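You operate a simulated robot arm through the tools that you are given. There is no shell and no other tool. Be economical: measure what you need, move in short steps, check, and stop when the job is done.

You are at the controls of a simulated robot arm. One attempt, no reset.

Task
Put one level scoop each of rice and lentils into the black-band canister and close it.
Fine: tall red scoop, struck on the ledges, back where it stood; none spilt. Set down upright: tall red scoop.

It is judged by the outcome, as a careful person would: the job done as asked, and still so three seconds after it is handed in. It fails if anything else is knocked over, pushed out of place, dropped, spilled or broken.

Robot
A 7-joint arm with a two-finger parallel gripper, fixed in place. Base frame: the origin is at the foot of the arm, x ahead of it, y to its left, z up; the work surface is at about z = 0.909. Lengths are in m, angles in degrees, forces in N, time in s.
With the tool pointing down near the work surface it reaches from about 0.24 to 0.68 m from the base axis. Its first joint turns from -66.0 to 66.0 degrees. Payload 2.4 kg.
The tool frame sits at the grasp point between the pads (the TCP): z along the fingers, y along the line on which they close. The tips reach 0.03 m beyond it. Largest opening 0.094 m; finger width 0.028, thickness 0.01; the body of the gripper, 0.05 by 0.096 m, starts 0.055 m behind the TCP.
Orientation is told as [roll, pitch, yaw] about the base's x, y, z axes, in that order, counted from this pose: with the fingers straight down and closing along the base's y, the tool's x points along the base's -x, its y along +y and its z along -z.

Tools
- The arm moves only by the tool send_rows. Its argument "deltas" is text: rows parted by semicolons, each of 6 numbers parted by spaces: the shift along the base's x, y, z in m, then the turn, a rotation vector about the base's x, y, z in degrees. In form: x y z ax ay az; .... A call has 1 to 8 rows; each row is the pose to reach, as a shift and turn from the pose commanded when the call began. "jaw" is the opening, from 0 (shut) to 1 (fully open), set as the call begins (left out, the last holds). Rows are played at 5 a second. More than 0.05 m and 8.6 degrees between two rows, or a gripper value outside its range, and nothing of the call is played. Where a pose cannot be reached the arm comes as near as it can. A force on the tool above 70 N (or 10 N above the force at the start of the call, whichever is more), or a blocked arm, ends the call early, and 0.2 s more pass. Each finger travels about 0.153 m/s and halts on what it meets, pressing with about 29 N; the grip force reading is that of the motor and also rises with nothing between the fingers. The clock runs only during rows and for 0.2 s after the last one: add rows that repeat a pose to give the fingers time. The reply holds the time, the measured pose of the TCP, the force on the tool along the base axes, the opening and the grip force, in the units named above and with some noise, with the torque about the TCP (base axes, N m) and any sound that the robot's microphone picked up.
- Cameras (640 x 400 px; columns grow to the right, rows downward): "scene" is fixed at [0.0544, 0.4738, 1.4703]; the picture's right is [-0.68, -0.74, 0.00], its down [-0.31, 0.29, -0.91] and it looks along [0.67, -0.61, -0.42] (base axes); focal length 347 px, centre (320, 200). "wrist" rides on the gripper at [0.076, 0.014, -0.102] in the tool frame; the picture's right is [-0.18, 0.98, 0.00], its down [-0.75, -0.14, -0.64] and it looks along [-0.63, -0.12, 0.77] (tool axes); focal length 243 px, centre (320, 200). There is no depth. A picture from a camera that has moved, and an enlarged one, comes with that camera's place and axes in the base frame and with its lens. The place of the scene camera against the robot may be out by one fixed shift of up to 0.018 m in any direction.
- capture(camera): a new picture of that camera. No time passes.
- zoom(camera, box): a new picture of the part [left, top, right, bottom] of that camera's present view, enlarged. No time passes.
- sign_off(): hands the job in; it is judged then, once.

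Work in short steps. Places have to be worked out from the pictures, the camera data and where the tool is seen: move nearer, look again, correct. Check each grasp and each placing, and mend what went wrong. You have 120 turns and 68 pictures in all, those below and enlarged ones among them. Open the gripper and draw the arm clear of the work before you hand the job in, unless the task says otherwise; then end with one line.

The tools are called as name(argument=value, ...) on one line, values as JSON. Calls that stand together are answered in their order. send_rows: Moves the arm, as the interface text tells. Its arguments: {"type":"object","properties":{"deltas":{"type":"string"},"jaw":{"type":"number"}},"required":["deltas"]} The other tools are called the same way: capture (camera) takes a picture; zoom (camera, box) takes an enlarged picture of a part of a camera's view; sign_off () hands the job in.

At the start:

```text
t: 0.0
ee_pos: [0.321, 0.0193, 1.2809]
tcp_rot: [-0.1, 0.0, 0.0]
force: [-1.1, 0.4, 0.1]
torque: [0.02, 0.02, 0.01]
width: 0.0941
grip_force: 0.1
```

scene: 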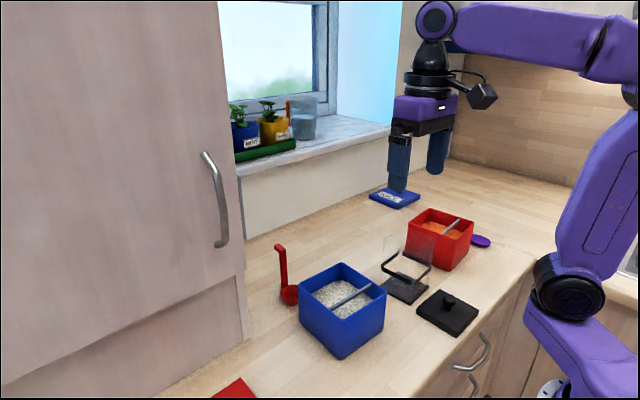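
wrist: 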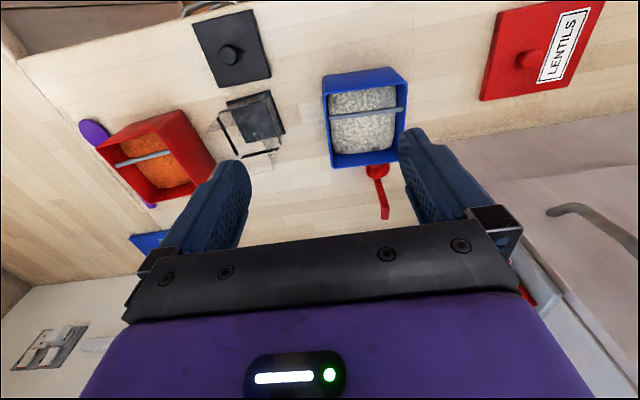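

I'll begin by enlarging both views to identify the scoop, bins, canister and lid.

zoom(camera="scene", box=[230, 180, 510, 370])

zoom(camera="wrist", box=[80, 0, 440, 225])

```text
2.11 times, centred on (370, 275) of scene
camera zoom: at [0.0544, 0.4738, 1.4703], right [-0.68, -0.74, 0.0], down [-0.31, 0.29, -0.91], along [0.67, -0.61, -0.42], focal length 730 px, centre (215, 42)
```

zoom: 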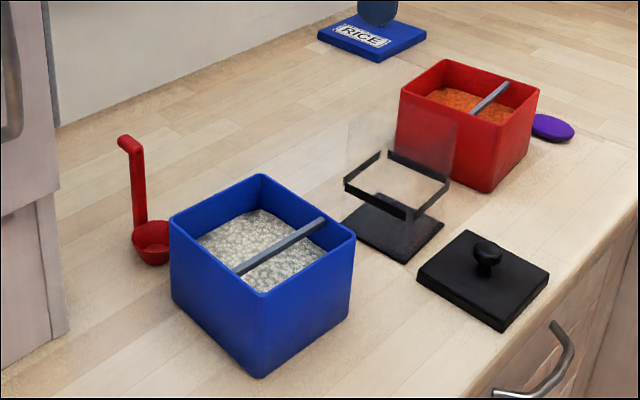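

```text
1.78 times, centred on (260, 112) of wrist
camera zoom: at [0.2452, 0.0326, 1.3835], right [0.18, 0.98, 0.0], down [0.75, -0.14, 0.64], along [0.63, -0.12, -0.77], focal length 431 px, centre (427, 356)
```

zoom: 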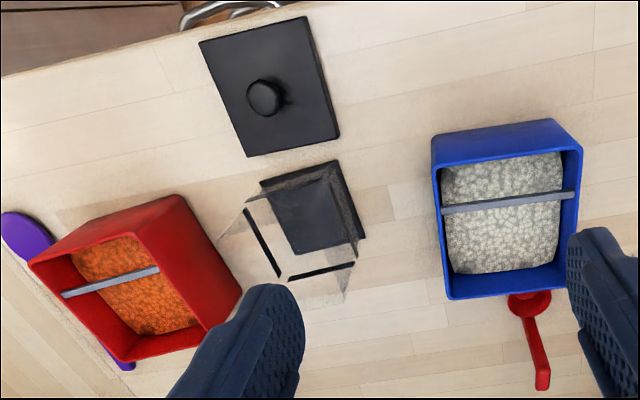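

The red ladle stands behind the blue rice bin, the canister (glass, black base and band) is near (0.40, -0.12), and its lid near (0.29, -0.12). I'll move closer over the rice bin for a better look.

send_rows(deltas="0.03 0.03 -0.015 0 0 0; 0.06 0.06 -0.03 0 0 0; 0.09 0.08 -0.05 0 0 0; 0.09 0.08 -0.05 0 0 0")

capture(camera="wrist")

zoom(camera="scene", box=[250, 230, 350, 320])

```text
t: 1.0
ee_pos: [0.4127, 0.1003, 1.2275]
tcp_rot: [0.0, 0.0, 0.0]
force: [-0.3, -0.3, 0.5]
torque: [-0.01, 0.02, -0.02]
width: 0.0938
grip_force: 0.0
```

```text
63 pictures are left
camera wrist: at [0.3363, 0.1136, 1.3302], right [0.18, 0.98, 0.0], down [0.75, -0.14, 0.64], along [0.63, -0.12, -0.77], focal length 243 px, centre (320, 200)
```

wrist: 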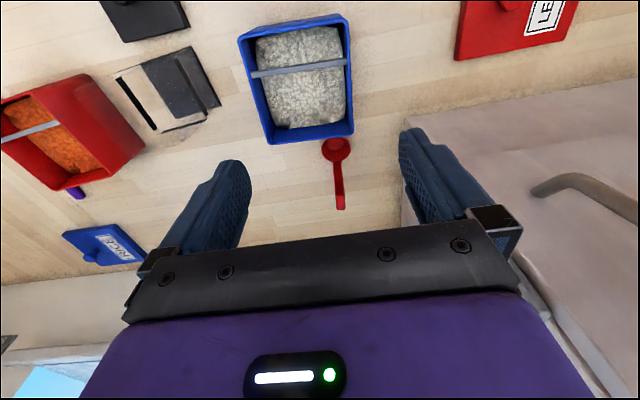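

```text
4.44 times, centred on (300, 275) of scene
camera zoom: at [0.0544, 0.4738, 1.4703], right [-0.68, -0.74, 0.0], down [-0.31, 0.29, -0.91], along [0.67, -0.61, -0.42], focal length 1541 px, centre (409, -133)
```

zoom: 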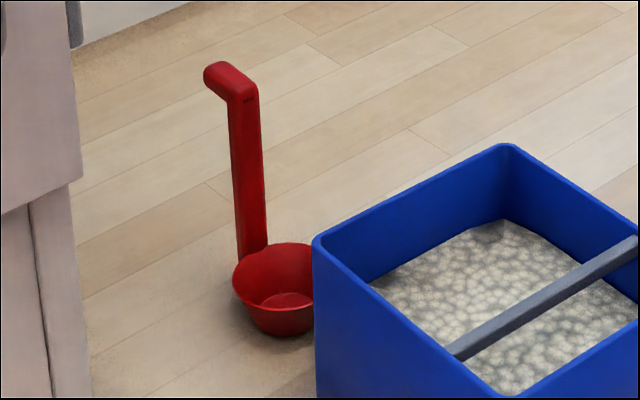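

Geometry so far: rice bin rim z≈1.015 with a bar near x≈0.396; scoop handle on the +x side of its bowl at about (0.58, 0.10), top z≈1.04; canister centred (0.405, -0.127), rim z≈1.04. Before grasping I test in free air whether the wrist can make the pouring tilt (about -105° about x).

send_rows(deltas="0 -0.01 0 -8 0 0; 0 -0.03 0 -16 0 0; 0.01 -0.045 0 -24 0 0; 0.01 -0.06 0 -32 0 0; 0.02 -0.07 0 -40 0 0; 0.02 -0.08 0 -48 0 0; 0.02 -0.09 0 -56 0 0; 0.02 -0.1 0 -64 0 0")

send_rows(deltas="0 0 0 -8 0 0; 0 0 0 -16 0 0; 0 0 0 -24 0 0; 0 0 0 -32 0 0; 0 0 0 -40 0 0; 0 0 0 -44 0 0; 0 0 0 -44 0 0")

capture(camera="scene")

```text
t: 2.8
ee_pos: [0.4315, -0.0023, 1.2299]
tcp_rot: [-64.1, 0.0, 0.1]
force: [1.2, -0.5, -0.2]
torque: [0.01, 0.03, -0.01]
width: 0.0941
grip_force: 0.1
```

```text
t: 4.4
ee_pos: [0.4321, -0.0018, 1.232]
tcp_rot: [-108.0, 0.0, 0.2]
force: [-0.4, 0.4, 0.8]
torque: [-0.01, -0.02, -0.02]
width: 0.0938
grip_force: 0.2
```

```text
61 pictures are left
```

scene: 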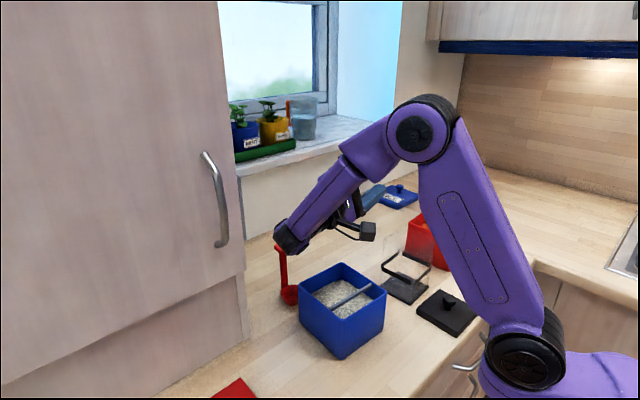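

The −108° tilt is reachable. I return upright, stopping over the canister to see it and the lentil bin.

send_rows(deltas="0 0 0 8 0 0; 0 0 0 16 0 0; 0 0 0 24 0 0; 0 0 0 32 0 0; 0 0 0 40 0 0; 0 0 0 48 0 0; 0 0 0 56 0 0; 0 0 0 64 0 0")

send_rows(deltas="-0.01 -0.03 0 8 0 0; -0.02 -0.06 0 16 0 0; -0.03 -0.09 0 24 0 0; -0.05 -0.12 0 32 0 0; -0.07 -0.15 0 40 0 0; -0.09 -0.18 0 44 0 0; -0.09 -0.18 0 44 0 0")

capture(camera="wrist")

zoom(camera="scene", box=[370, 190, 510, 340])

```text
t: 6.2
ee_pos: [0.4318, -0.0011, 1.2307]
tcp_rot: [-44.0, 0.0, 0.0]
force: [-0.8, 0.2, -0.3]
torque: [-0.01, -0.01, 0.02]
width: 0.094
grip_force: 0.1
```

```text
t: 7.8
ee_pos: [0.3429, -0.1816, 1.2313]
tcp_rot: [0.0, 0.0, 0.0]
force: [-0.5, 0.0, 0.0]
torque: [-0.02, 0.01, 0.04]
width: 0.0939
grip_force: 0.0
```

```text
60 pictures are left
camera wrist: at [0.2668, -0.1677, 1.3338], right [0.18, 0.98, 0.0], down [0.75, -0.14, 0.64], along [0.63, -0.12, -0.77], focal length 243 px, centre (320, 200)
```

wrist: 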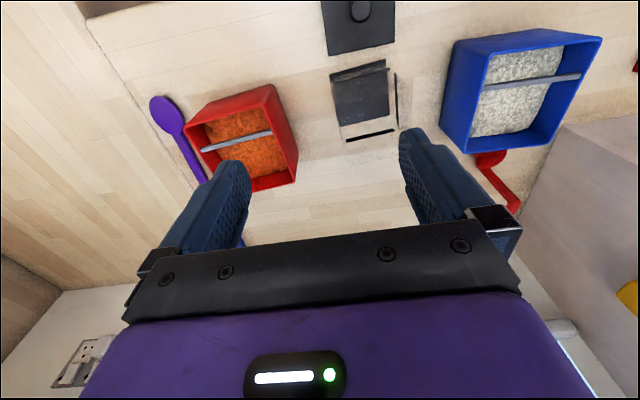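

```text
2.67 times, centred on (440, 265) of scene
camera zoom: at [0.0544, 0.4738, 1.4703], right [-0.68, -0.74, 0.0], down [-0.31, 0.29, -0.91], along [0.67, -0.61, -0.42], focal length 924 px, centre (0, 27)
```

zoom: 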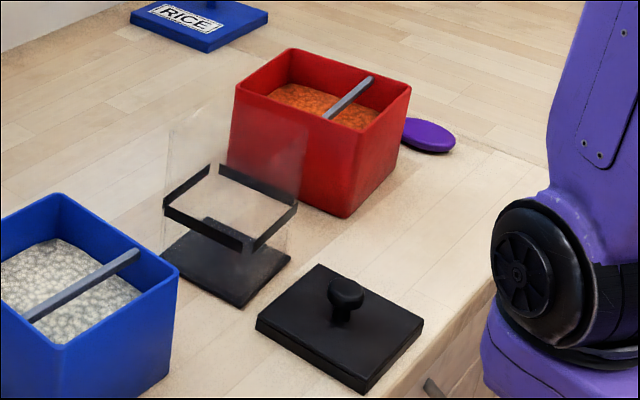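

Now an enlarged look at the lentil bin and canister from this pose.

zoom(camera="wrist", box=[140, 60, 420, 235])

```text
2.29 times, centred on (280, 148) of wrist
camera zoom: at [0.2668, -0.1677, 1.3338], right [0.18, 0.98, 0.0], down [0.75, -0.14, 0.64], along [0.63, -0.12, -0.77], focal length 555 px, centre (411, 320)
```

zoom: 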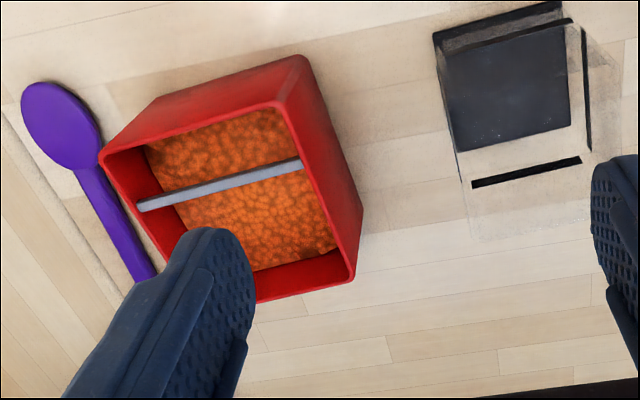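

The lentil bin is at about (0.427, -0.312), yawed about +4°, with its bar near x≈0.403. Now I move to look closely at the scoop.

send_rows(deltas="0.02 0.045 0 0 0 0; 0.04 0.09 0 0 0 0; 0.06 0.135 0 0 0 0; 0.08 0.18 0 0 0 0; 0.11 0.22 -0.02 0 0 0; 0.135 0.255 -0.05 0 0 0; 0.145 0.28 -0.09 0 0 0; 0.145 0.28 -0.09 0 0 0")

capture(camera="wrist")

zoom(camera="scene", box=[220, 180, 390, 340])

```text
refused: row 5 steps farther than a row can; nothing moved
```

```text
57 pictures are left
camera wrist: at [0.2668, -0.1677, 1.3338], right [0.18, 0.98, 0.0], down [0.75, -0.14, 0.64], along [0.63, -0.12, -0.77], focal length 243 px, centre (320, 200)
```

wrist: 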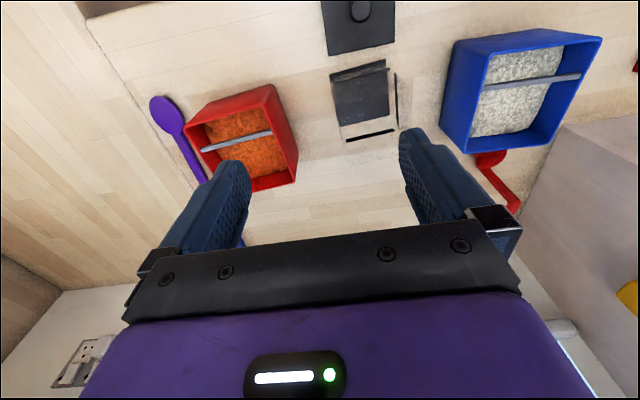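

```text
2.50 times, centred on (305, 260) of scene
camera zoom: at [0.0544, 0.4738, 1.4703], right [-0.68, -0.74, 0.0], down [-0.31, 0.29, -0.91], along [0.67, -0.61, -0.42], focal length 867 px, centre (358, 50)
```

zoom: 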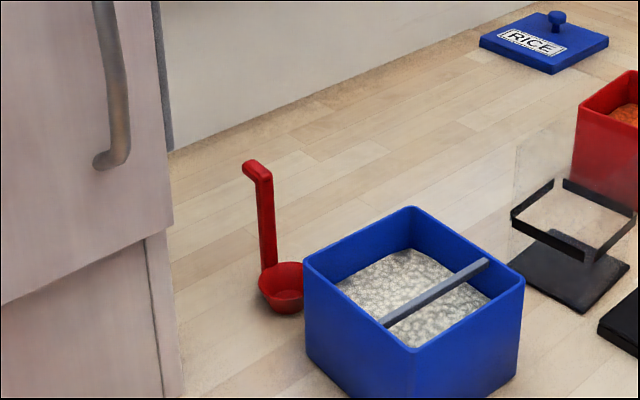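

A row stepped too far; I send the move again with shorter steps and wait for it before looking.

send_rows(deltas="0.02 0.04 0 0 0 0; 0.04 0.08 0 0 0 0; 0.06 0.12 0 0 0 0; 0.08 0.16 0 0 0 0; 0.10 0.20 0 0 0 0; 0.12 0.24 -0.02 0 0 0; 0.135 0.27 -0.055 0 0 0; 0.145 0.28 -0.09 0 0 0")

capture(camera="wrist")

```text
t: 9.6
ee_pos: [0.4877, 0.0992, 1.1402]
tcp_rot: [0.0, 0.0, 0.1]
force: [-1.0, 0.0, 0.4]
torque: [0.01, -0.01, -0.04]
width: 0.094
grip_force: 0.0
```

```text
55 pictures are left
camera wrist: at [0.4115, 0.1141, 1.2433], right [0.18, 0.98, 0.0], down [0.75, -0.14, 0.64], along [0.63, -0.12, -0.77], focal length 243 px, centre (320, 200)
```

wrist: 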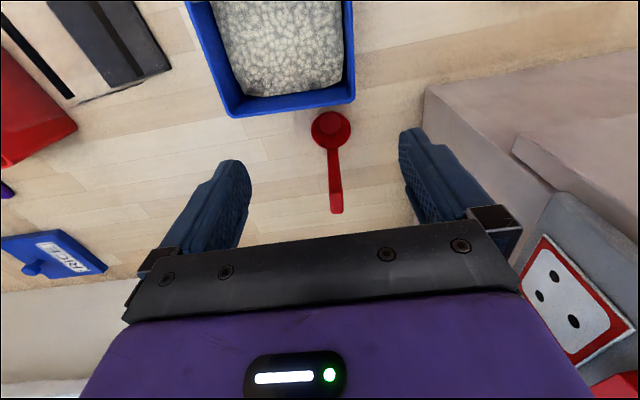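

zoom(camera="wrist", box=[256, 90, 416, 220])

```text
3.08 times, centred on (336, 155) of wrist
camera zoom: at [0.4115, 0.1141, 1.2433], right [0.18, 0.98, 0.0], down [0.75, -0.14, 0.64], along [0.63, -0.12, -0.77], focal length 746 px, centre (271, 338)
```

zoom: 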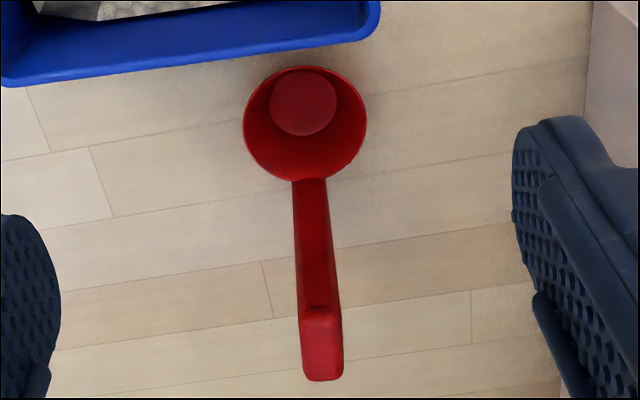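

Bowl centre ≈(0.547, 0.104), Ø0.054, rim z≈0.935; handle ≈(0.578, 0.101), width 0.014, top z≈1.035, yaw about −5.5°. I move above the handle with that yaw, then check.

send_rows(deltas="0.03 0.001 0 0 0 -2; 0.06 0.002 0 0 0 -4; 0.09 0.002 0 0 0 -5.5; 0.092 0.002 -0.03 0 0 -5.5; 0.092 0.002 -0.05 0 0 -5.5; 0.092 0.002 -0.05 0 0 -5.5")

capture(camera="wrist")

zoom(camera="scene", box=[220, 180, 390, 340])

```text
t: 11.0
ee_pos: [0.5797, 0.0995, 1.0922]
tcp_rot: [0.0, 0.0, -5.5]
force: [0.0, -0.1, -0.3]
torque: [0.0, 0.01, 0.02]
width: 0.094
grip_force: 0.1
```

```text
53 pictures are left
camera wrist: at [0.5053, 0.1208, 1.1941], right [0.28, 0.96, 0.0], down [0.74, -0.21, 0.64], along [0.62, -0.18, -0.77], focal length 243 px, centre (320, 200)
```

wrist: 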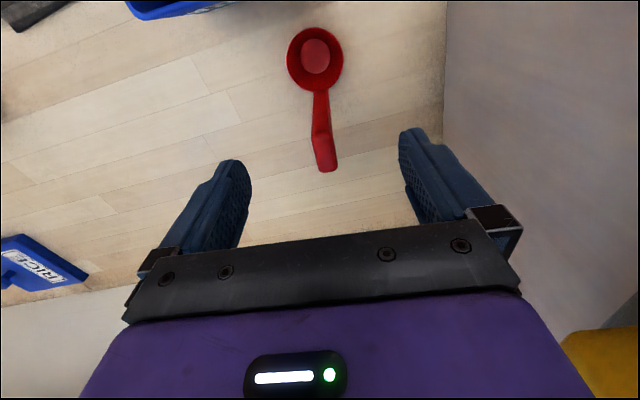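

```text
2.50 times, centred on (305, 260) of scene
camera zoom: at [0.0544, 0.4738, 1.4703], right [-0.68, -0.74, 0.0], down [-0.31, 0.29, -0.91], along [0.67, -0.61, -0.42], focal length 867 px, centre (358, 50)
```

zoom: 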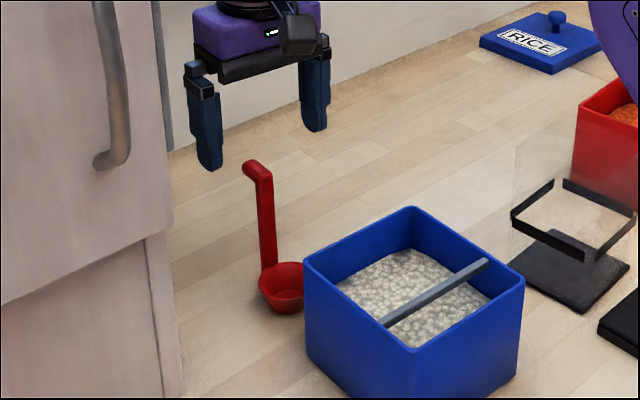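

Both views agree: handle at about (0.578, 0.101). I descend to TCP z≈1.012 and check before closing.

send_rows(deltas="0 0.0013 -0.03 0 0 0; 0 0.0013 -0.06 0 0 0; 0 0.0013 -0.08 0 0 0; 0 0.0013 -0.08 0 0 0", jaw=0.5)

zoom(camera="scene", box=[240, 180, 360, 310])

capture(camera="wrist")

```text
t: 12.0
ee_pos: [0.5794, 0.1027, 1.0122]
tcp_rot: [0.0, 0.0, -5.5]
force: [0.6, -0.1, -0.7]
torque: [0.01, 0.0, -0.02]
width: 0.0473
grip_force: 0.0
```

```text
3.08 times, centred on (300, 245) of scene
camera zoom: at [0.0544, 0.4738, 1.4703], right [-0.68, -0.74, 0.0], down [-0.31, 0.29, -0.91], along [0.67, -0.61, -0.42], focal length 1067 px, centre (382, 62)
```

zoom: 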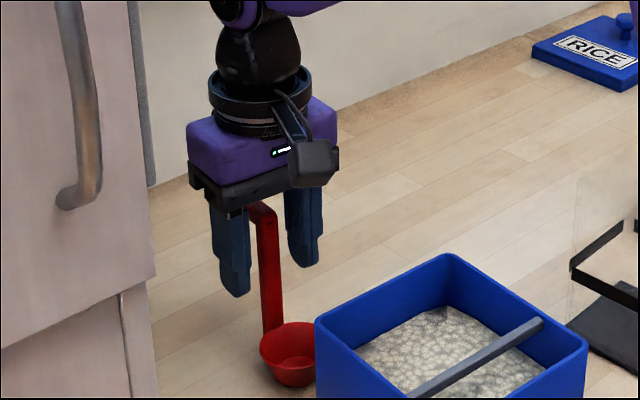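

```text
50 pictures are left
camera wrist: at [0.5036, 0.1233, 1.1139], right [0.28, 0.96, 0.0], down [0.74, -0.21, 0.64], along [0.62, -0.18, -0.77], focal length 243 px, centre (320, 200)
```

wrist: 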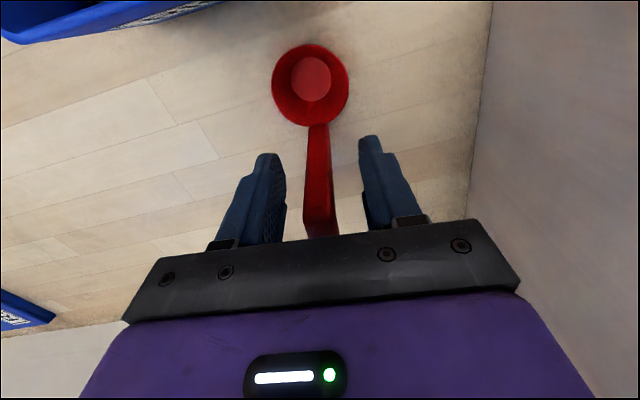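

The handle stands between the fingers, about 1.5 mm toward the −y side. I nudge and close.

send_rows(deltas="0 -0.0015 0 0 0 0; 0 -0.0015 0 0 0 0")

send_rows(deltas="0 0 0 0 0 0; 0 0 0 0 0 0; 0 0 0 0 0 0; 0 0 0 0 0 0", jaw=0)

capture(camera="wrist")

```text
t: 12.6
ee_pos: [0.5784, 0.0994, 1.0114]
tcp_rot: [0.0, 0.1, -5.5]
force: [-0.2, 0.4, 0.1]
torque: [0.01, -0.03, -0.01]
width: 0.0471
grip_force: 0.1
```

```text
t: 13.6
ee_pos: [0.5787, 0.1005, 1.0103]
tcp_rot: [0.1, 0.0, -5.5]
force: [-0.8, -0.1, 0.3]
torque: [0.0, -0.01, -0.02]
width: 0.0192
grip_force: 29.2
```

```text
49 pictures are left
camera wrist: at [0.5037, 0.1219, 1.1137], right [0.28, 0.96, 0.0], down [0.74, -0.21, 0.64], along [0.62, -0.18, -0.77], focal length 243 px, centre (320, 200)
```

wrist: 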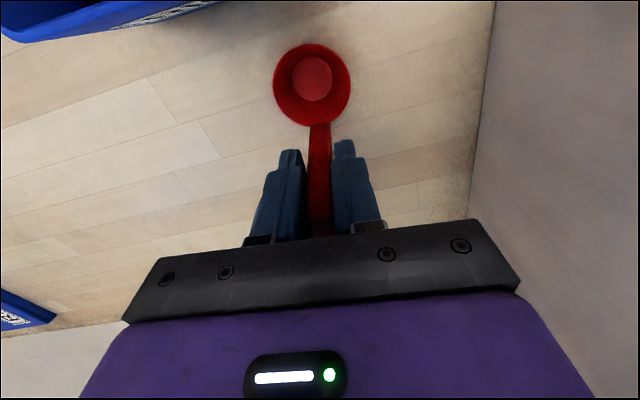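

Gripped (width 0.019). I lift straight up 0.14 m and check the grip.

send_rows(deltas="0 0 0.02 0 0 0; 0 0 0.05 0 0 0; 0 0 0.08 0 0 0; 0 0 0.11 0 0 0; 0 0 0.14 0 0 0; 0 0 0.14 0 0 0")

capture(camera="wrist")

zoom(camera="scene", box=[240, 150, 400, 350])

```text
t: 15.0
ee_pos: [0.5784, 0.1, 1.1523]
tcp_rot: [-0.1, 0.1, -5.5]
force: [-0.1, -0.1, -0.4]
torque: [0.0, -0.01, -0.03]
width: 0.0191
grip_force: 29.1
```

```text
48 pictures are left
camera wrist: at [0.5041, 0.1214, 1.2545], right [0.28, 0.96, 0.0], down [0.74, -0.21, 0.64], along [0.62, -0.18, -0.77], focal length 243 px, centre (320, 200)
```

wrist: 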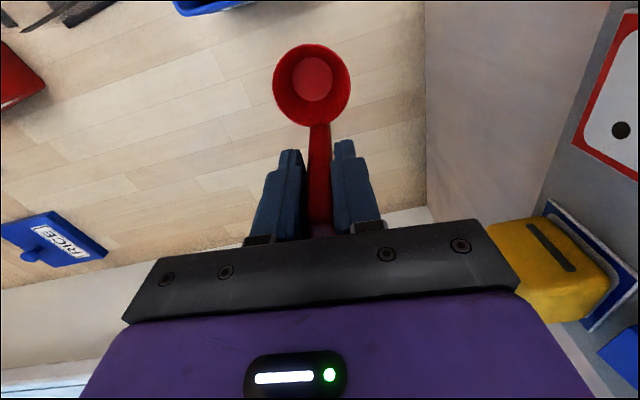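

```text
2.00 times, centred on (320, 250) of scene
camera zoom: at [0.0544, 0.4738, 1.4703], right [-0.68, -0.74, 0.0], down [-0.31, 0.29, -0.91], along [0.67, -0.61, -0.42], focal length 693 px, centre (320, 100)
```

zoom: 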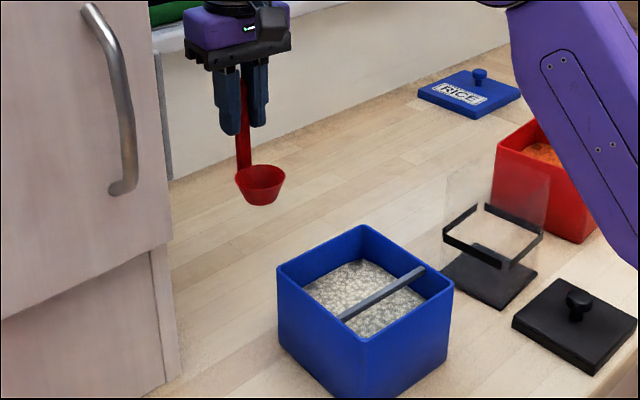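

The scoop came up cleanly, unmoved in the grip. I carry it above the far half of the rice bin.

send_rows(deltas="-0.03 -0.008 0 0 0 0; -0.06 -0.016 0 0 0 0; -0.09 -0.024 0 0 0 0; -0.111 -0.028 0 0 0 1.5; -0.111 -0.028 0 0 0 1.5")

capture(camera="wrist")

zoom(camera="scene", box=[280, 210, 400, 360])

```text
t: 16.2
ee_pos: [0.4677, 0.0708, 1.1504]
tcp_rot: [0.0, 0.1, -3.9]
force: [0.4, 0.3, -0.8]
torque: [0.02, -0.01, -0.01]
width: 0.0191
grip_force: 28.5
```

```text
46 pictures are left
camera wrist: at [0.3923, 0.0911, 1.2533], right [0.25, 0.97, 0.0], down [0.74, -0.19, 0.64], along [0.62, -0.16, -0.77], focal length 243 px, centre (320, 200)
```

wrist: 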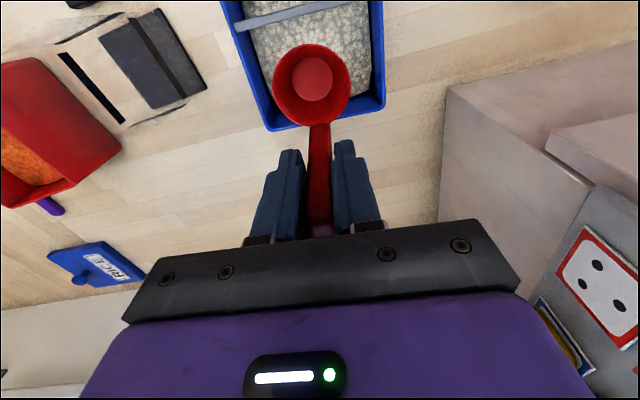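

```text
2.67 times, centred on (340, 285) of scene
camera zoom: at [0.0544, 0.4738, 1.4703], right [-0.68, -0.74, 0.0], down [-0.31, 0.29, -0.91], along [0.67, -0.61, -0.42], focal length 924 px, centre (267, -27)
```

zoom: 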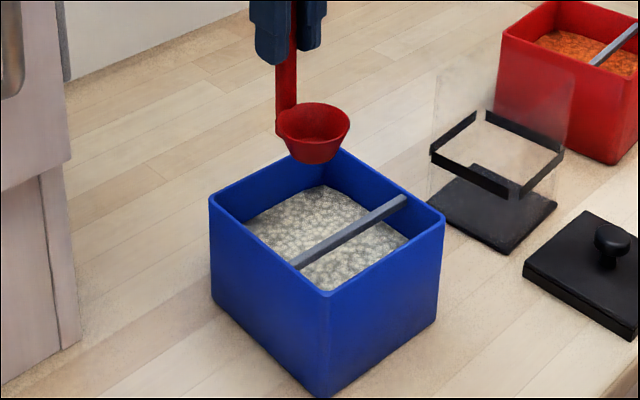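

Bar at x≈0.394–0.402 and the far wall's inner face at ≈0.481, so the bowl fits between. I lower it partway toward the rice and check the clearance.

send_rows(deltas="-0.002 0.001 -0.02 0 0 0; -0.002 0.001 -0.04 0 0 0; -0.002 0.001 -0.055 0 0 0; -0.002 0.001 -0.055 0 0 0")

zoom(camera="scene", box=[290, 240, 390, 340])

zoom(camera="wrist", box=[220, 0, 420, 140])

```text
t: 17.2
ee_pos: [0.4647, 0.0727, 1.0959]
tcp_rot: [0.0, -0.1, -4.0]
force: [0.2, -0.8, -0.8]
torque: [-0.02, 0.0, -0.01]
width: 0.0194
grip_force: 28.4
```

```text
4.00 times, centred on (340, 290) of scene
camera zoom: at [0.0544, 0.4738, 1.4703], right [-0.68, -0.74, 0.0], down [-0.31, 0.29, -0.91], along [0.67, -0.61, -0.42], focal length 1387 px, centre (240, -160)
```

zoom: 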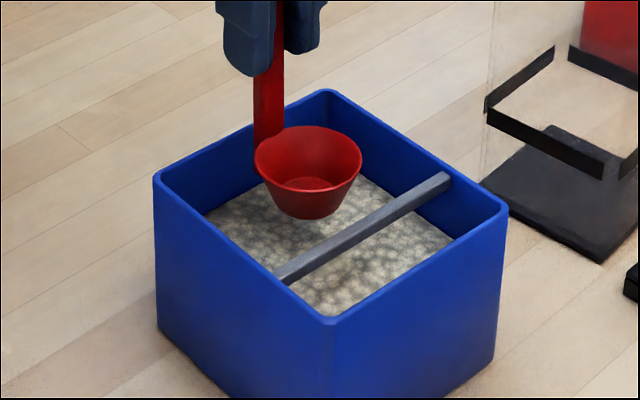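

```text
2.86 times, centred on (320, 70) of wrist
camera zoom: at [0.3902, 0.0926, 1.1987], right [0.25, 0.97, 0.0], down [0.74, -0.19, 0.64], along [0.62, -0.16, -0.77], focal length 693 px, centre (320, 571)
```

zoom: 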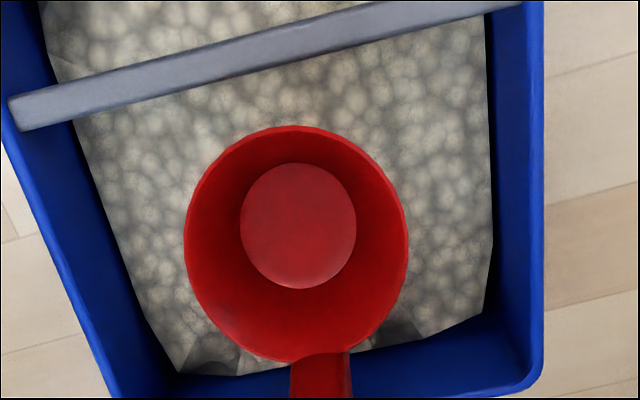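

Clearances are good all round. I press the bowl down so its rim goes about 1 cm below the rice surface, watching force.

send_rows(deltas="0 0 -0.01 0 0 0; 0 0 -0.02 0 0 0; 0 0 -0.03 0 0 0; 0 0 -0.038 0 0 0; 0 0 -0.038 0 0 0")

zoom(camera="wrist", box=[220, 0, 420, 140])

```text
t: 18.4
ee_pos: [0.4657, 0.0734, 1.0574]
tcp_rot: [-0.1, 0.0, -4.0]
force: [0.5, 0.7, -0.4]
torque: [0.03, -0.03, 0.0]
width: 0.0192
grip_force: 29.3
```

```text
2.86 times, centred on (320, 70) of wrist
camera zoom: at [0.3898, 0.0929, 1.1605], right [0.25, 0.97, 0.0], down [0.74, -0.19, 0.64], along [0.62, -0.16, -0.77], focal length 693 px, centre (320, 571)
```

zoom: 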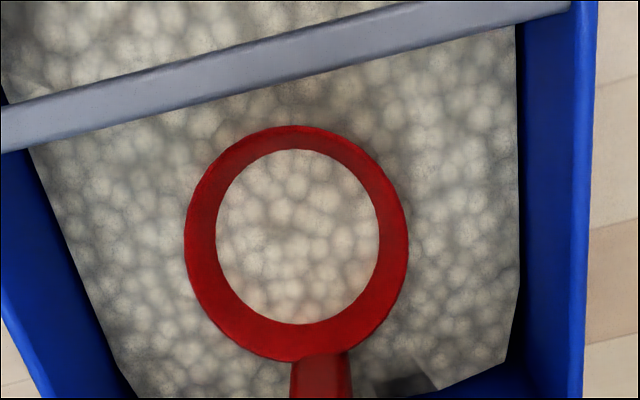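

The rice surface sits at z≈0.968, and the bowl is only partly filled. I move 13 mm toward the bar (below it), go about 15 mm under the surface and sweep forward.

send_rows(deltas="-0.006 0 0 0 0 0; -0.013 0 0 0 0 0; -0.013 0 -0.01 0 0 0; -0.013 0 -0.02 0 0 0; -0.013 0 -0.028 0 0 0; -0.022 0 -0.028 0 0 0; -0.031 0 -0.028 0 0 0; -0.031 0 -0.028 0 0 0")

zoom(camera="wrist", box=[220, 0, 420, 140])

```text
t: 20.2
ee_pos: [0.4335, 0.0734, 1.0306]
tcp_rot: [0.0, 0.0, -3.9]
force: [-0.6, 0.0, -1.1]
torque: [0.0, -0.01, 0.04]
width: 0.0194
grip_force: 29.2
```

```text
2.86 times, centred on (320, 70) of wrist
camera zoom: at [0.3589, 0.093, 1.1324], right [0.25, 0.97, 0.0], down [0.74, -0.19, 0.64], along [0.62, -0.16, -0.77], focal length 693 px, centre (320, 571)
```

zoom: 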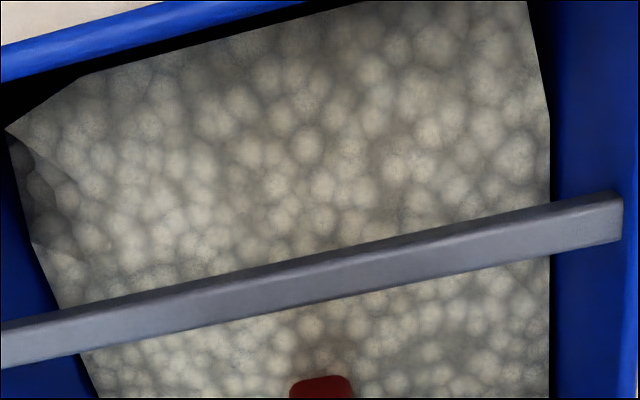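

Fully submerged with no contact forces. I raise a little, then go back to the open half and look at the heap.

send_rows(deltas="0.01 0 0.006 0 0 0; 0.018 0 0.014 0 0 0; 0.018 0 0.021 0 0 0; 0.031 0 0.028 0 0 0; 0.031 0 0.028 0 0 0")

zoom(camera="wrist", box=[220, 0, 420, 140])

zoom(camera="scene", box=[290, 240, 390, 340])

```text
t: 21.4
ee_pos: [0.4663, 0.0724, 1.0586]
tcp_rot: [0.0, 0.0, -4.0]
force: [-0.2, 0.0, -0.7]
torque: [0.01, 0.01, 0.06]
width: 0.0196
grip_force: 28.8
```

```text
2.86 times, centred on (320, 70) of wrist
camera zoom: at [0.3916, 0.0924, 1.161], right [0.25, 0.97, 0.0], down [0.74, -0.19, 0.64], along [0.62, -0.16, -0.77], focal length 693 px, centre (320, 571)
```

zoom: 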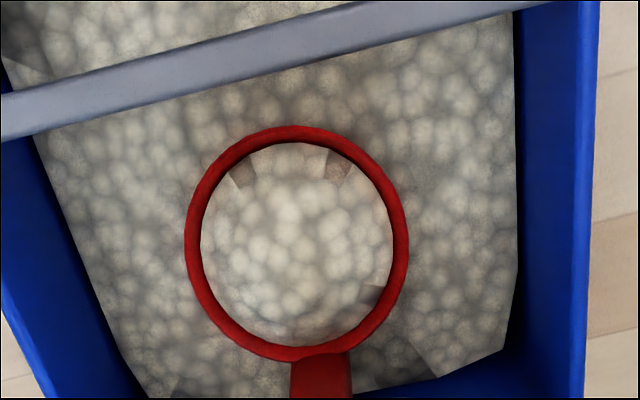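

```text
4.00 times, centred on (340, 290) of scene
camera zoom: at [0.0544, 0.4738, 1.4703], right [-0.68, -0.74, 0.0], down [-0.31, 0.29, -0.91], along [0.67, -0.61, -0.42], focal length 1387 px, centre (240, -160)
```

zoom: 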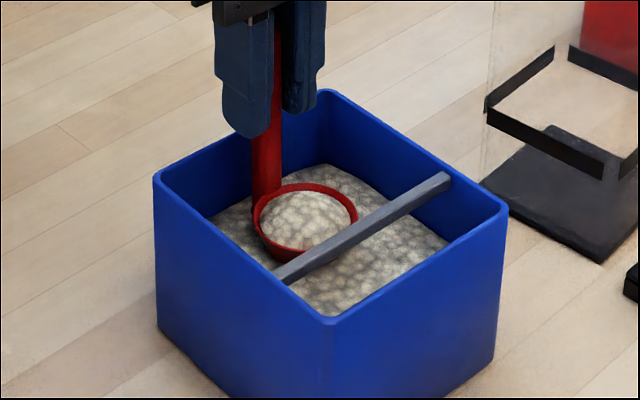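

The bowl is heaped. Bar's top is at ≈1.002, underside ≈0.997, bowl rim now ≈0.982. I raise 5 mm and slide the bowl part-way under the bar, watching force.

send_rows(deltas="0 0 0.005 0 0 0; -0.007 0 0.005 0 0 0; -0.014 0 0.005 0 0 0; -0.02 0 0.005 0 0 0; -0.02 0 0.005 0 0 0")

zoom(camera="scene", box=[290, 240, 390, 340])

```text
t: 22.6
ee_pos: [0.4451, 0.0729, 1.0623]
tcp_rot: [0.0, -0.1, -3.9]
force: [1.1, 1.0, -0.6]
torque: [0.01, 0.01, 0.01]
width: 0.0191
grip_force: 28.8
```

```text
4.00 times, centred on (340, 290) of scene
camera zoom: at [0.0544, 0.4738, 1.4703], right [-0.68, -0.74, 0.0], down [-0.31, 0.29, -0.91], along [0.67, -0.61, -0.42], focal length 1387 px, centre (240, -160)
```

zoom: 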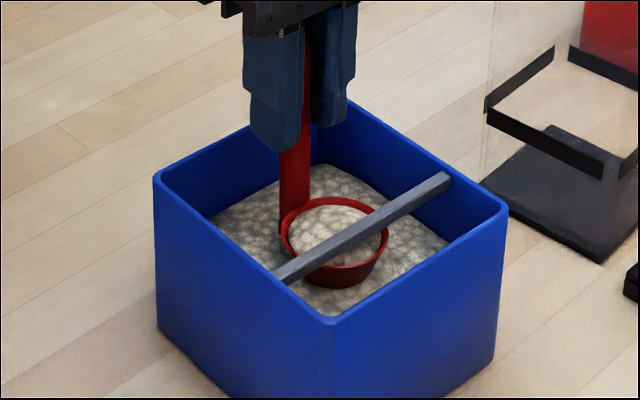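

No contact yet. I raise in 1 mm steps to find the bar's underside.

send_rows(deltas="0 0 0.001 0 0 0; 0 0 0.002 0 0 0; 0 0 0.003 0 0 0; 0 0 0.004 0 0 0; 0 0 0.004 0 0 0")

```text
t: 23.8
ee_pos: [0.4451, 0.0731, 1.0663]
tcp_rot: [0.0, 0.0, -4.0]
force: [-0.5, 0.5, -1.6]
torque: [-0.04, 0.02, 0.02]
width: 0.0195
grip_force: 28.8
```

Still no firm contact; continue up in 1 mm steps.

send_rows(deltas="0 0 0.001 0 0 0; 0 0 0.002 0 0 0; 0 0 0.002 0 0 0")

zoom(camera="scene", box=[310, 255, 370, 315])

```text
t: 24.6
ee_pos: [0.4469, 0.0739, 1.0694]
tcp_rot: [0.0, 0.0, -4.0]
force: [0.7, 0.4, -0.5]
torque: [0.02, -0.02, 0.0]
width: 0.0195
grip_force: 29.0
```

```text
6.67 times, centred on (340, 285) of scene
camera zoom: at [0.0544, 0.4738, 1.4703], right [-0.68, -0.74, 0.0], down [-0.31, 0.29, -0.91], along [0.67, -0.61, -0.42], focal length 2311 px, centre (187, -367)
```

zoom: 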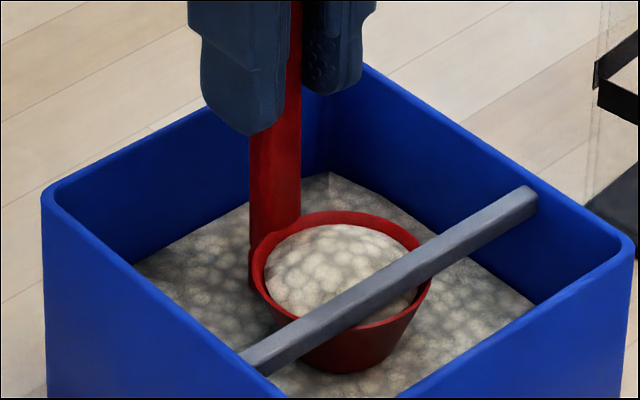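

The rim is still a few mm below the bar; I keep raising.

send_rows(deltas="0 0 0.001 0 0 0; 0 0 0.002 0 0 0; 0 0 0.003 0 0 0; 0 0 0.003 0 0 0")

```text
t: 25.6
ee_pos: [0.4467, 0.073, 1.0731]
tcp_rot: [0.0, 0.0, -4.0]
force: [1.7, -0.1, -7.5]
torque: [-0.05, -0.36, 0.01]
width: 0.0197
grip_force: 29.0
```

Contact with the bar's underside (−7.5 N). I ease off 1 mm and slide forward 20 mm under the bar to strike, stopping short of the near wall.

send_rows(deltas="0 0 -0.001 0 0 0; -0.005 0 -0.001 0 0 0; -0.01 0 -0.001 0 0 0; -0.015 0 -0.001 0 0 0; -0.02 0 -0.001 0 0 0; -0.02 0 -0.001 0 0 0")

zoom(camera="wrist", box=[220, 0, 420, 140])

zoom(camera="scene", box=[310, 255, 370, 315])

```text
t: 27.0
ee_pos: [0.4254, 0.0728, 1.0713]
tcp_rot: [0.0, 0.0, -4.1]
force: [0.3, -0.2, -0.8]
torque: [-0.05, -0.01, -0.02]
width: 0.0195
grip_force: 29.1
```

```text
2.86 times, centred on (320, 70) of wrist
camera zoom: at [0.3507, 0.0925, 1.1738], right [0.25, 0.97, 0.0], down [0.74, -0.19, 0.64], along [0.62, -0.16, -0.77], focal length 693 px, centre (320, 571)
```

zoom: 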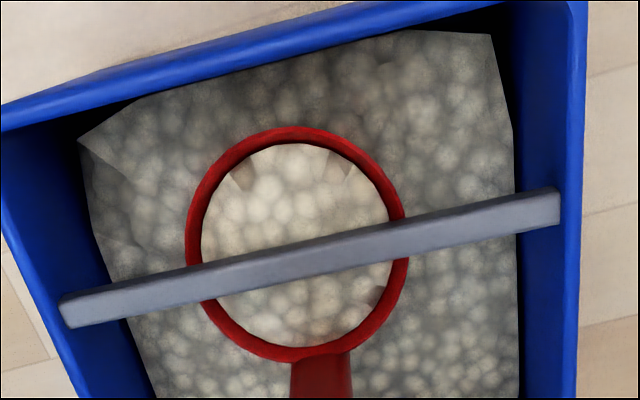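

```text
6.67 times, centred on (340, 285) of scene
camera zoom: at [0.0544, 0.4738, 1.4703], right [-0.68, -0.74, 0.0], down [-0.31, 0.29, -0.91], along [0.67, -0.61, -0.42], focal length 2311 px, centre (187, -367)
```

zoom: 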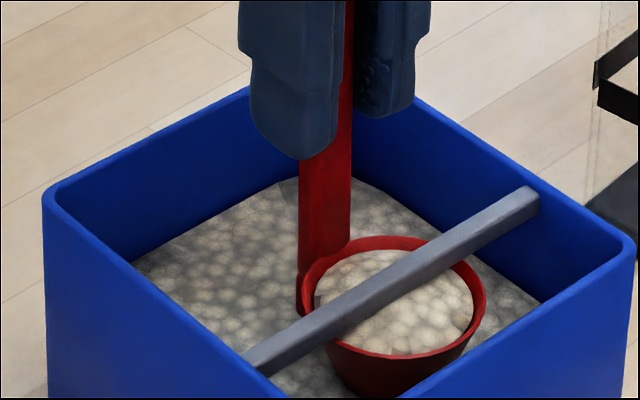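

There's still about 14 mm to the near wall, so I continue the strike 11 mm until the bar is nearly at the handle.

send_rows(deltas="-0.004 0 0 0 0 0; -0.008 0 0 0 0 0; -0.011 0 0 0 0 0; -0.011 0 0 0 0 0")

zoom(camera="wrist", box=[220, 0, 420, 140])

```text
t: 28.0
ee_pos: [0.4147, 0.0723, 1.0708]
tcp_rot: [0.0, 0.1, -4.1]
force: [-0.1, -0.1, -0.8]
torque: [0.02, 0.0, -0.01]
width: 0.0193
grip_force: 28.6
```

```text
2.86 times, centred on (320, 70) of wrist
camera zoom: at [0.3397, 0.0929, 1.1737], right [0.25, 0.97, 0.0], down [0.74, -0.19, 0.64], along [0.62, -0.16, -0.77], focal length 693 px, centre (320, 571)
```

zoom: 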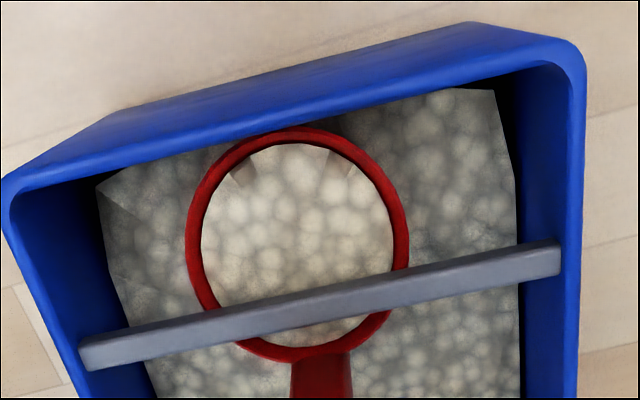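

Nearly the full bowl has passed under the bar. I move back to the open half at the same height and inspect.

send_rows(deltas="0.01 0 0 0 0 0; 0.02 0 0 0 0 0; 0.035 0 0 0 0 0; 0.05 0 0 0 0 0; 0.05 0 0 0 0 0")

zoom(camera="wrist", box=[220, 0, 420, 140])

zoom(camera="scene", box=[300, 240, 370, 310])

```text
t: 29.2
ee_pos: [0.4622, 0.0718, 1.0707]
tcp_rot: [0.0, 0.1, -4.1]
force: [0.0, -0.1, -0.4]
torque: [-0.01, 0.0, -0.03]
width: 0.0194
grip_force: 29.2
```

```text
2.86 times, centred on (320, 70) of wrist
camera zoom: at [0.3888, 0.092, 1.1733], right [0.25, 0.97, 0.0], down [0.74, -0.19, 0.64], along [0.62, -0.16, -0.77], focal length 693 px, centre (320, 571)
```

zoom: 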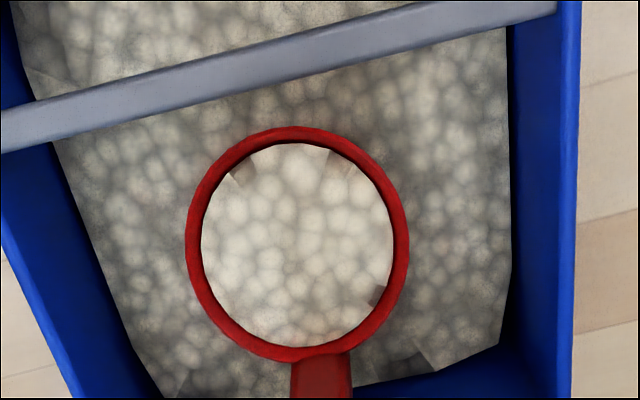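

```text
5.71 times, centred on (335, 275) of scene
camera zoom: at [0.0544, 0.4738, 1.4703], right [-0.68, -0.74, 0.0], down [-0.31, 0.29, -0.91], along [0.67, -0.61, -0.42], focal length 1981 px, centre (234, -229)
```

zoom: 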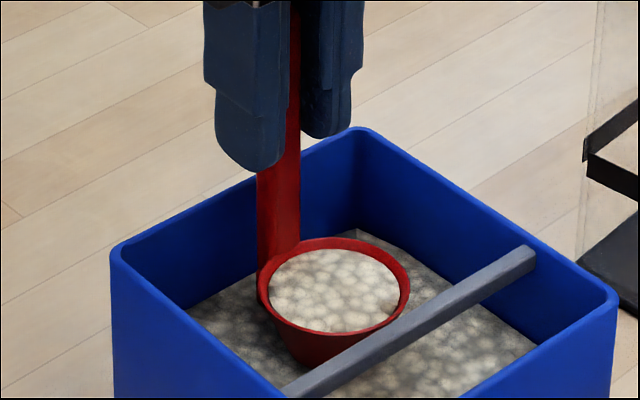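

The load is now struck flat. I shift 3 mm clear of the bar and lift the scoop out, gently.

send_rows(deltas="0.003 0 0 0 0 0; 0.003 0 0.008 0 0 0; 0.003 0 0.02 0 0 0; 0.003 0 0.035 0 0 0; 0.003 0 0.052 0 0 0; 0.003 0 0.07 0 0 0; 0.003 0 0.088 0 0 0; 0.003 0 0.1 0 0 0")

send_rows(deltas="0 -0.008 0 0 0 0.5; 0 -0.025 0 0 0 1; 0 -0.047 0 0 0 2; 0 -0.069 0 0 0 3; 0 -0.091 0 0 0 4; -0.003 -0.11 0 0 0 4; -0.006 -0.12 0 0 0 4; -0.006 -0.12 0 0 0 4")

capture(camera="wrist")

capture(camera="scene")

```text
t: 31.0
ee_pos: [0.4683, 0.0736, 1.1725]
tcp_rot: [0.0, 0.0, -4.0]
force: [0.1, 0.7, -0.8]
torque: [-0.01, 0.03, -0.01]
width: 0.0194
grip_force: 29.1
```

```text
t: 32.8
ee_pos: [0.4614, -0.0481, 1.1704]
tcp_rot: [0.0, -0.1, 0.0]
force: [0.1, -0.4, -0.5]
torque: [0.03, 0.01, -0.02]
width: 0.0192
grip_force: 28.7
```

```text
31 pictures are left
camera wrist: at [0.3856, -0.0336, 1.2728], right [0.18, 0.98, 0.0], down [0.75, -0.14, 0.64], along [0.63, -0.12, -0.77], focal length 243 px, centre (320, 200)
```

wrist: 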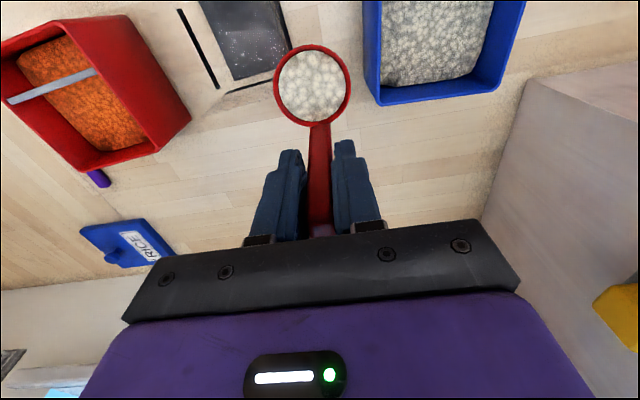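

```text
30 pictures are left
```

scene: 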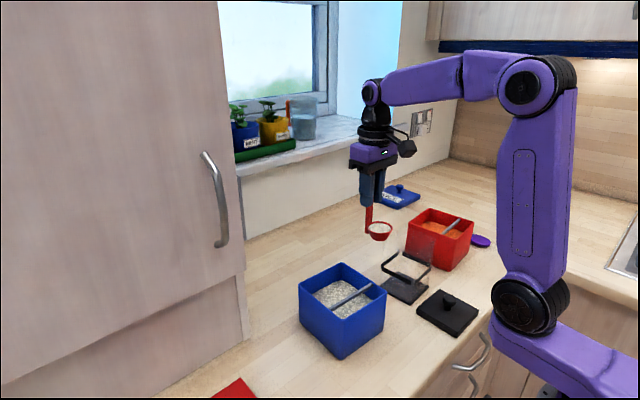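

Load intact. Canister centre ≈(0.405, −0.123), rim z≈1.038, half-width 0.044. I carry the bowl so its pouring lip will sit over the canister centre.

send_rows(deltas="-0.002 -0.008 0 0 0 0; -0.007 -0.025 0 0 0 0; -0.012 -0.045 0 0 0 0; -0.017 -0.068 0 0 0 0; -0.022 -0.088 0 0 0 0; -0.024 -0.103 0 0 0 0; -0.024 -0.109 0 0 0 0; -0.024 -0.109 0 0 0 0")

capture(camera="wrist")

zoom(camera="scene", box=[340, 190, 460, 310])

```text
t: 34.6
ee_pos: [0.4363, -0.1567, 1.1708]
tcp_rot: [0.0, 0.0, -0.1]
force: [0.1, -0.4, -0.3]
torque: [0.0, 0.0, 0.01]
width: 0.0196
grip_force: 29.4
```

```text
29 pictures are left
camera wrist: at [0.3602, -0.1413, 1.2735], right [0.18, 0.98, 0.0], down [0.75, -0.14, 0.64], along [0.63, -0.12, -0.77], focal length 243 px, centre (320, 200)
```

wrist: 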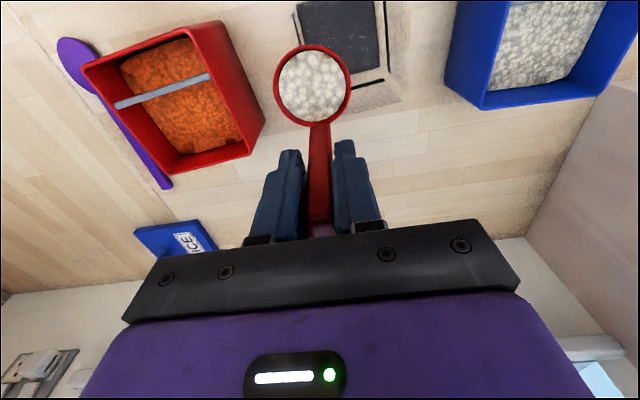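

```text
3.33 times, centred on (400, 250) of scene
camera zoom: at [0.0544, 0.4738, 1.4703], right [-0.68, -0.74, 0.0], down [-0.31, 0.29, -0.91], along [0.67, -0.61, -0.42], focal length 1156 px, centre (53, 33)
```

zoom: 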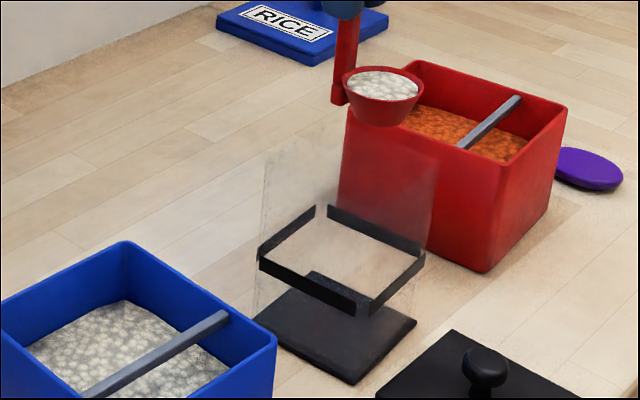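

Everything lines up with the earlier estimate. I start the pour, keeping the lip fixed over the canister while tilting to 60°.

send_rows(deltas="0 0.0108 -0.002 -8 0 0; 0 0.022 -0.007 -16 0 0; 0 0.0332 -0.0144 -24 0 0; 0 0.0444 -0.022 -32 0 0; 0 0.0552 -0.03 -40 0 0; 0 0.0654 -0.038 -48 0 0; 0 0.0726 -0.044 -54 0 0; 0 0.0793 -0.0494 -60 0 0")

zoom(camera="scene", box=[320, 190, 460, 310])

```text
t: 36.4
ee_pos: [0.4375, -0.0768, 1.1203]
tcp_rot: [-60.0, -0.1, -0.1]
force: [-0.1, -0.2, -0.1]
torque: [0.02, -0.02, -0.05]
width: 0.019
grip_force: 29.1
```

```text
3.33 times, centred on (390, 250) of scene
camera zoom: at [0.0544, 0.4738, 1.4703], right [-0.68, -0.74, 0.0], down [-0.31, 0.29, -0.91], along [0.67, -0.61, -0.42], focal length 1156 px, centre (87, 33)
```

zoom: 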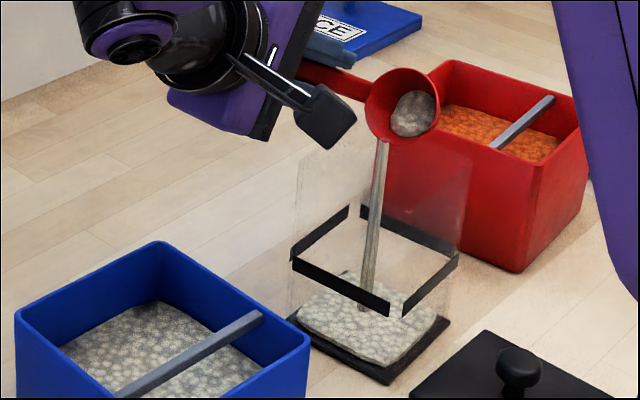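

The rice streams neatly into the canister. I continue tilting to 100°, raising slightly at the end so the hand clears the rice bin, and hold.

send_rows(deltas="0 0.0081 -0.0079 -8 0 0; 0 0.0141 -0.0157 -15 0 0; 0 0.0192 -0.0241 -22 0 0; 0 0.0237 -0.0334 -30 0 0; 0 0.0258 -0.028 -35 0 0; 0 0.0272 -0.013 -40 0 0; 0 0.0272 -0.013 -40 0 0; 0 0.0272 -0.013 -40 0 0")

zoom(camera="scene", box=[320, 190, 460, 310])

```text
t: 38.2
ee_pos: [0.4386, -0.051, 1.1085]
tcp_rot: [-100.0, 0.0, 0.0]
force: [-0.4, -0.1, -0.7]
torque: [-0.01, 0.01, -0.01]
width: 0.0192
grip_force: 29.6
```

```text
3.33 times, centred on (390, 250) of scene
camera zoom: at [0.0544, 0.4738, 1.4703], right [-0.68, -0.74, 0.0], down [-0.31, 0.29, -0.91], along [0.67, -0.61, -0.42], focal length 1156 px, centre (87, 33)
```

zoom: 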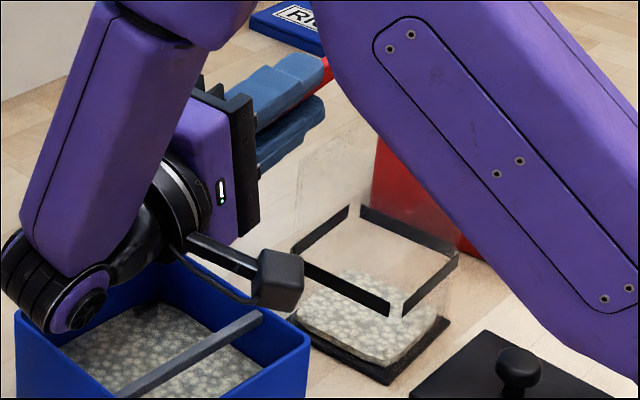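

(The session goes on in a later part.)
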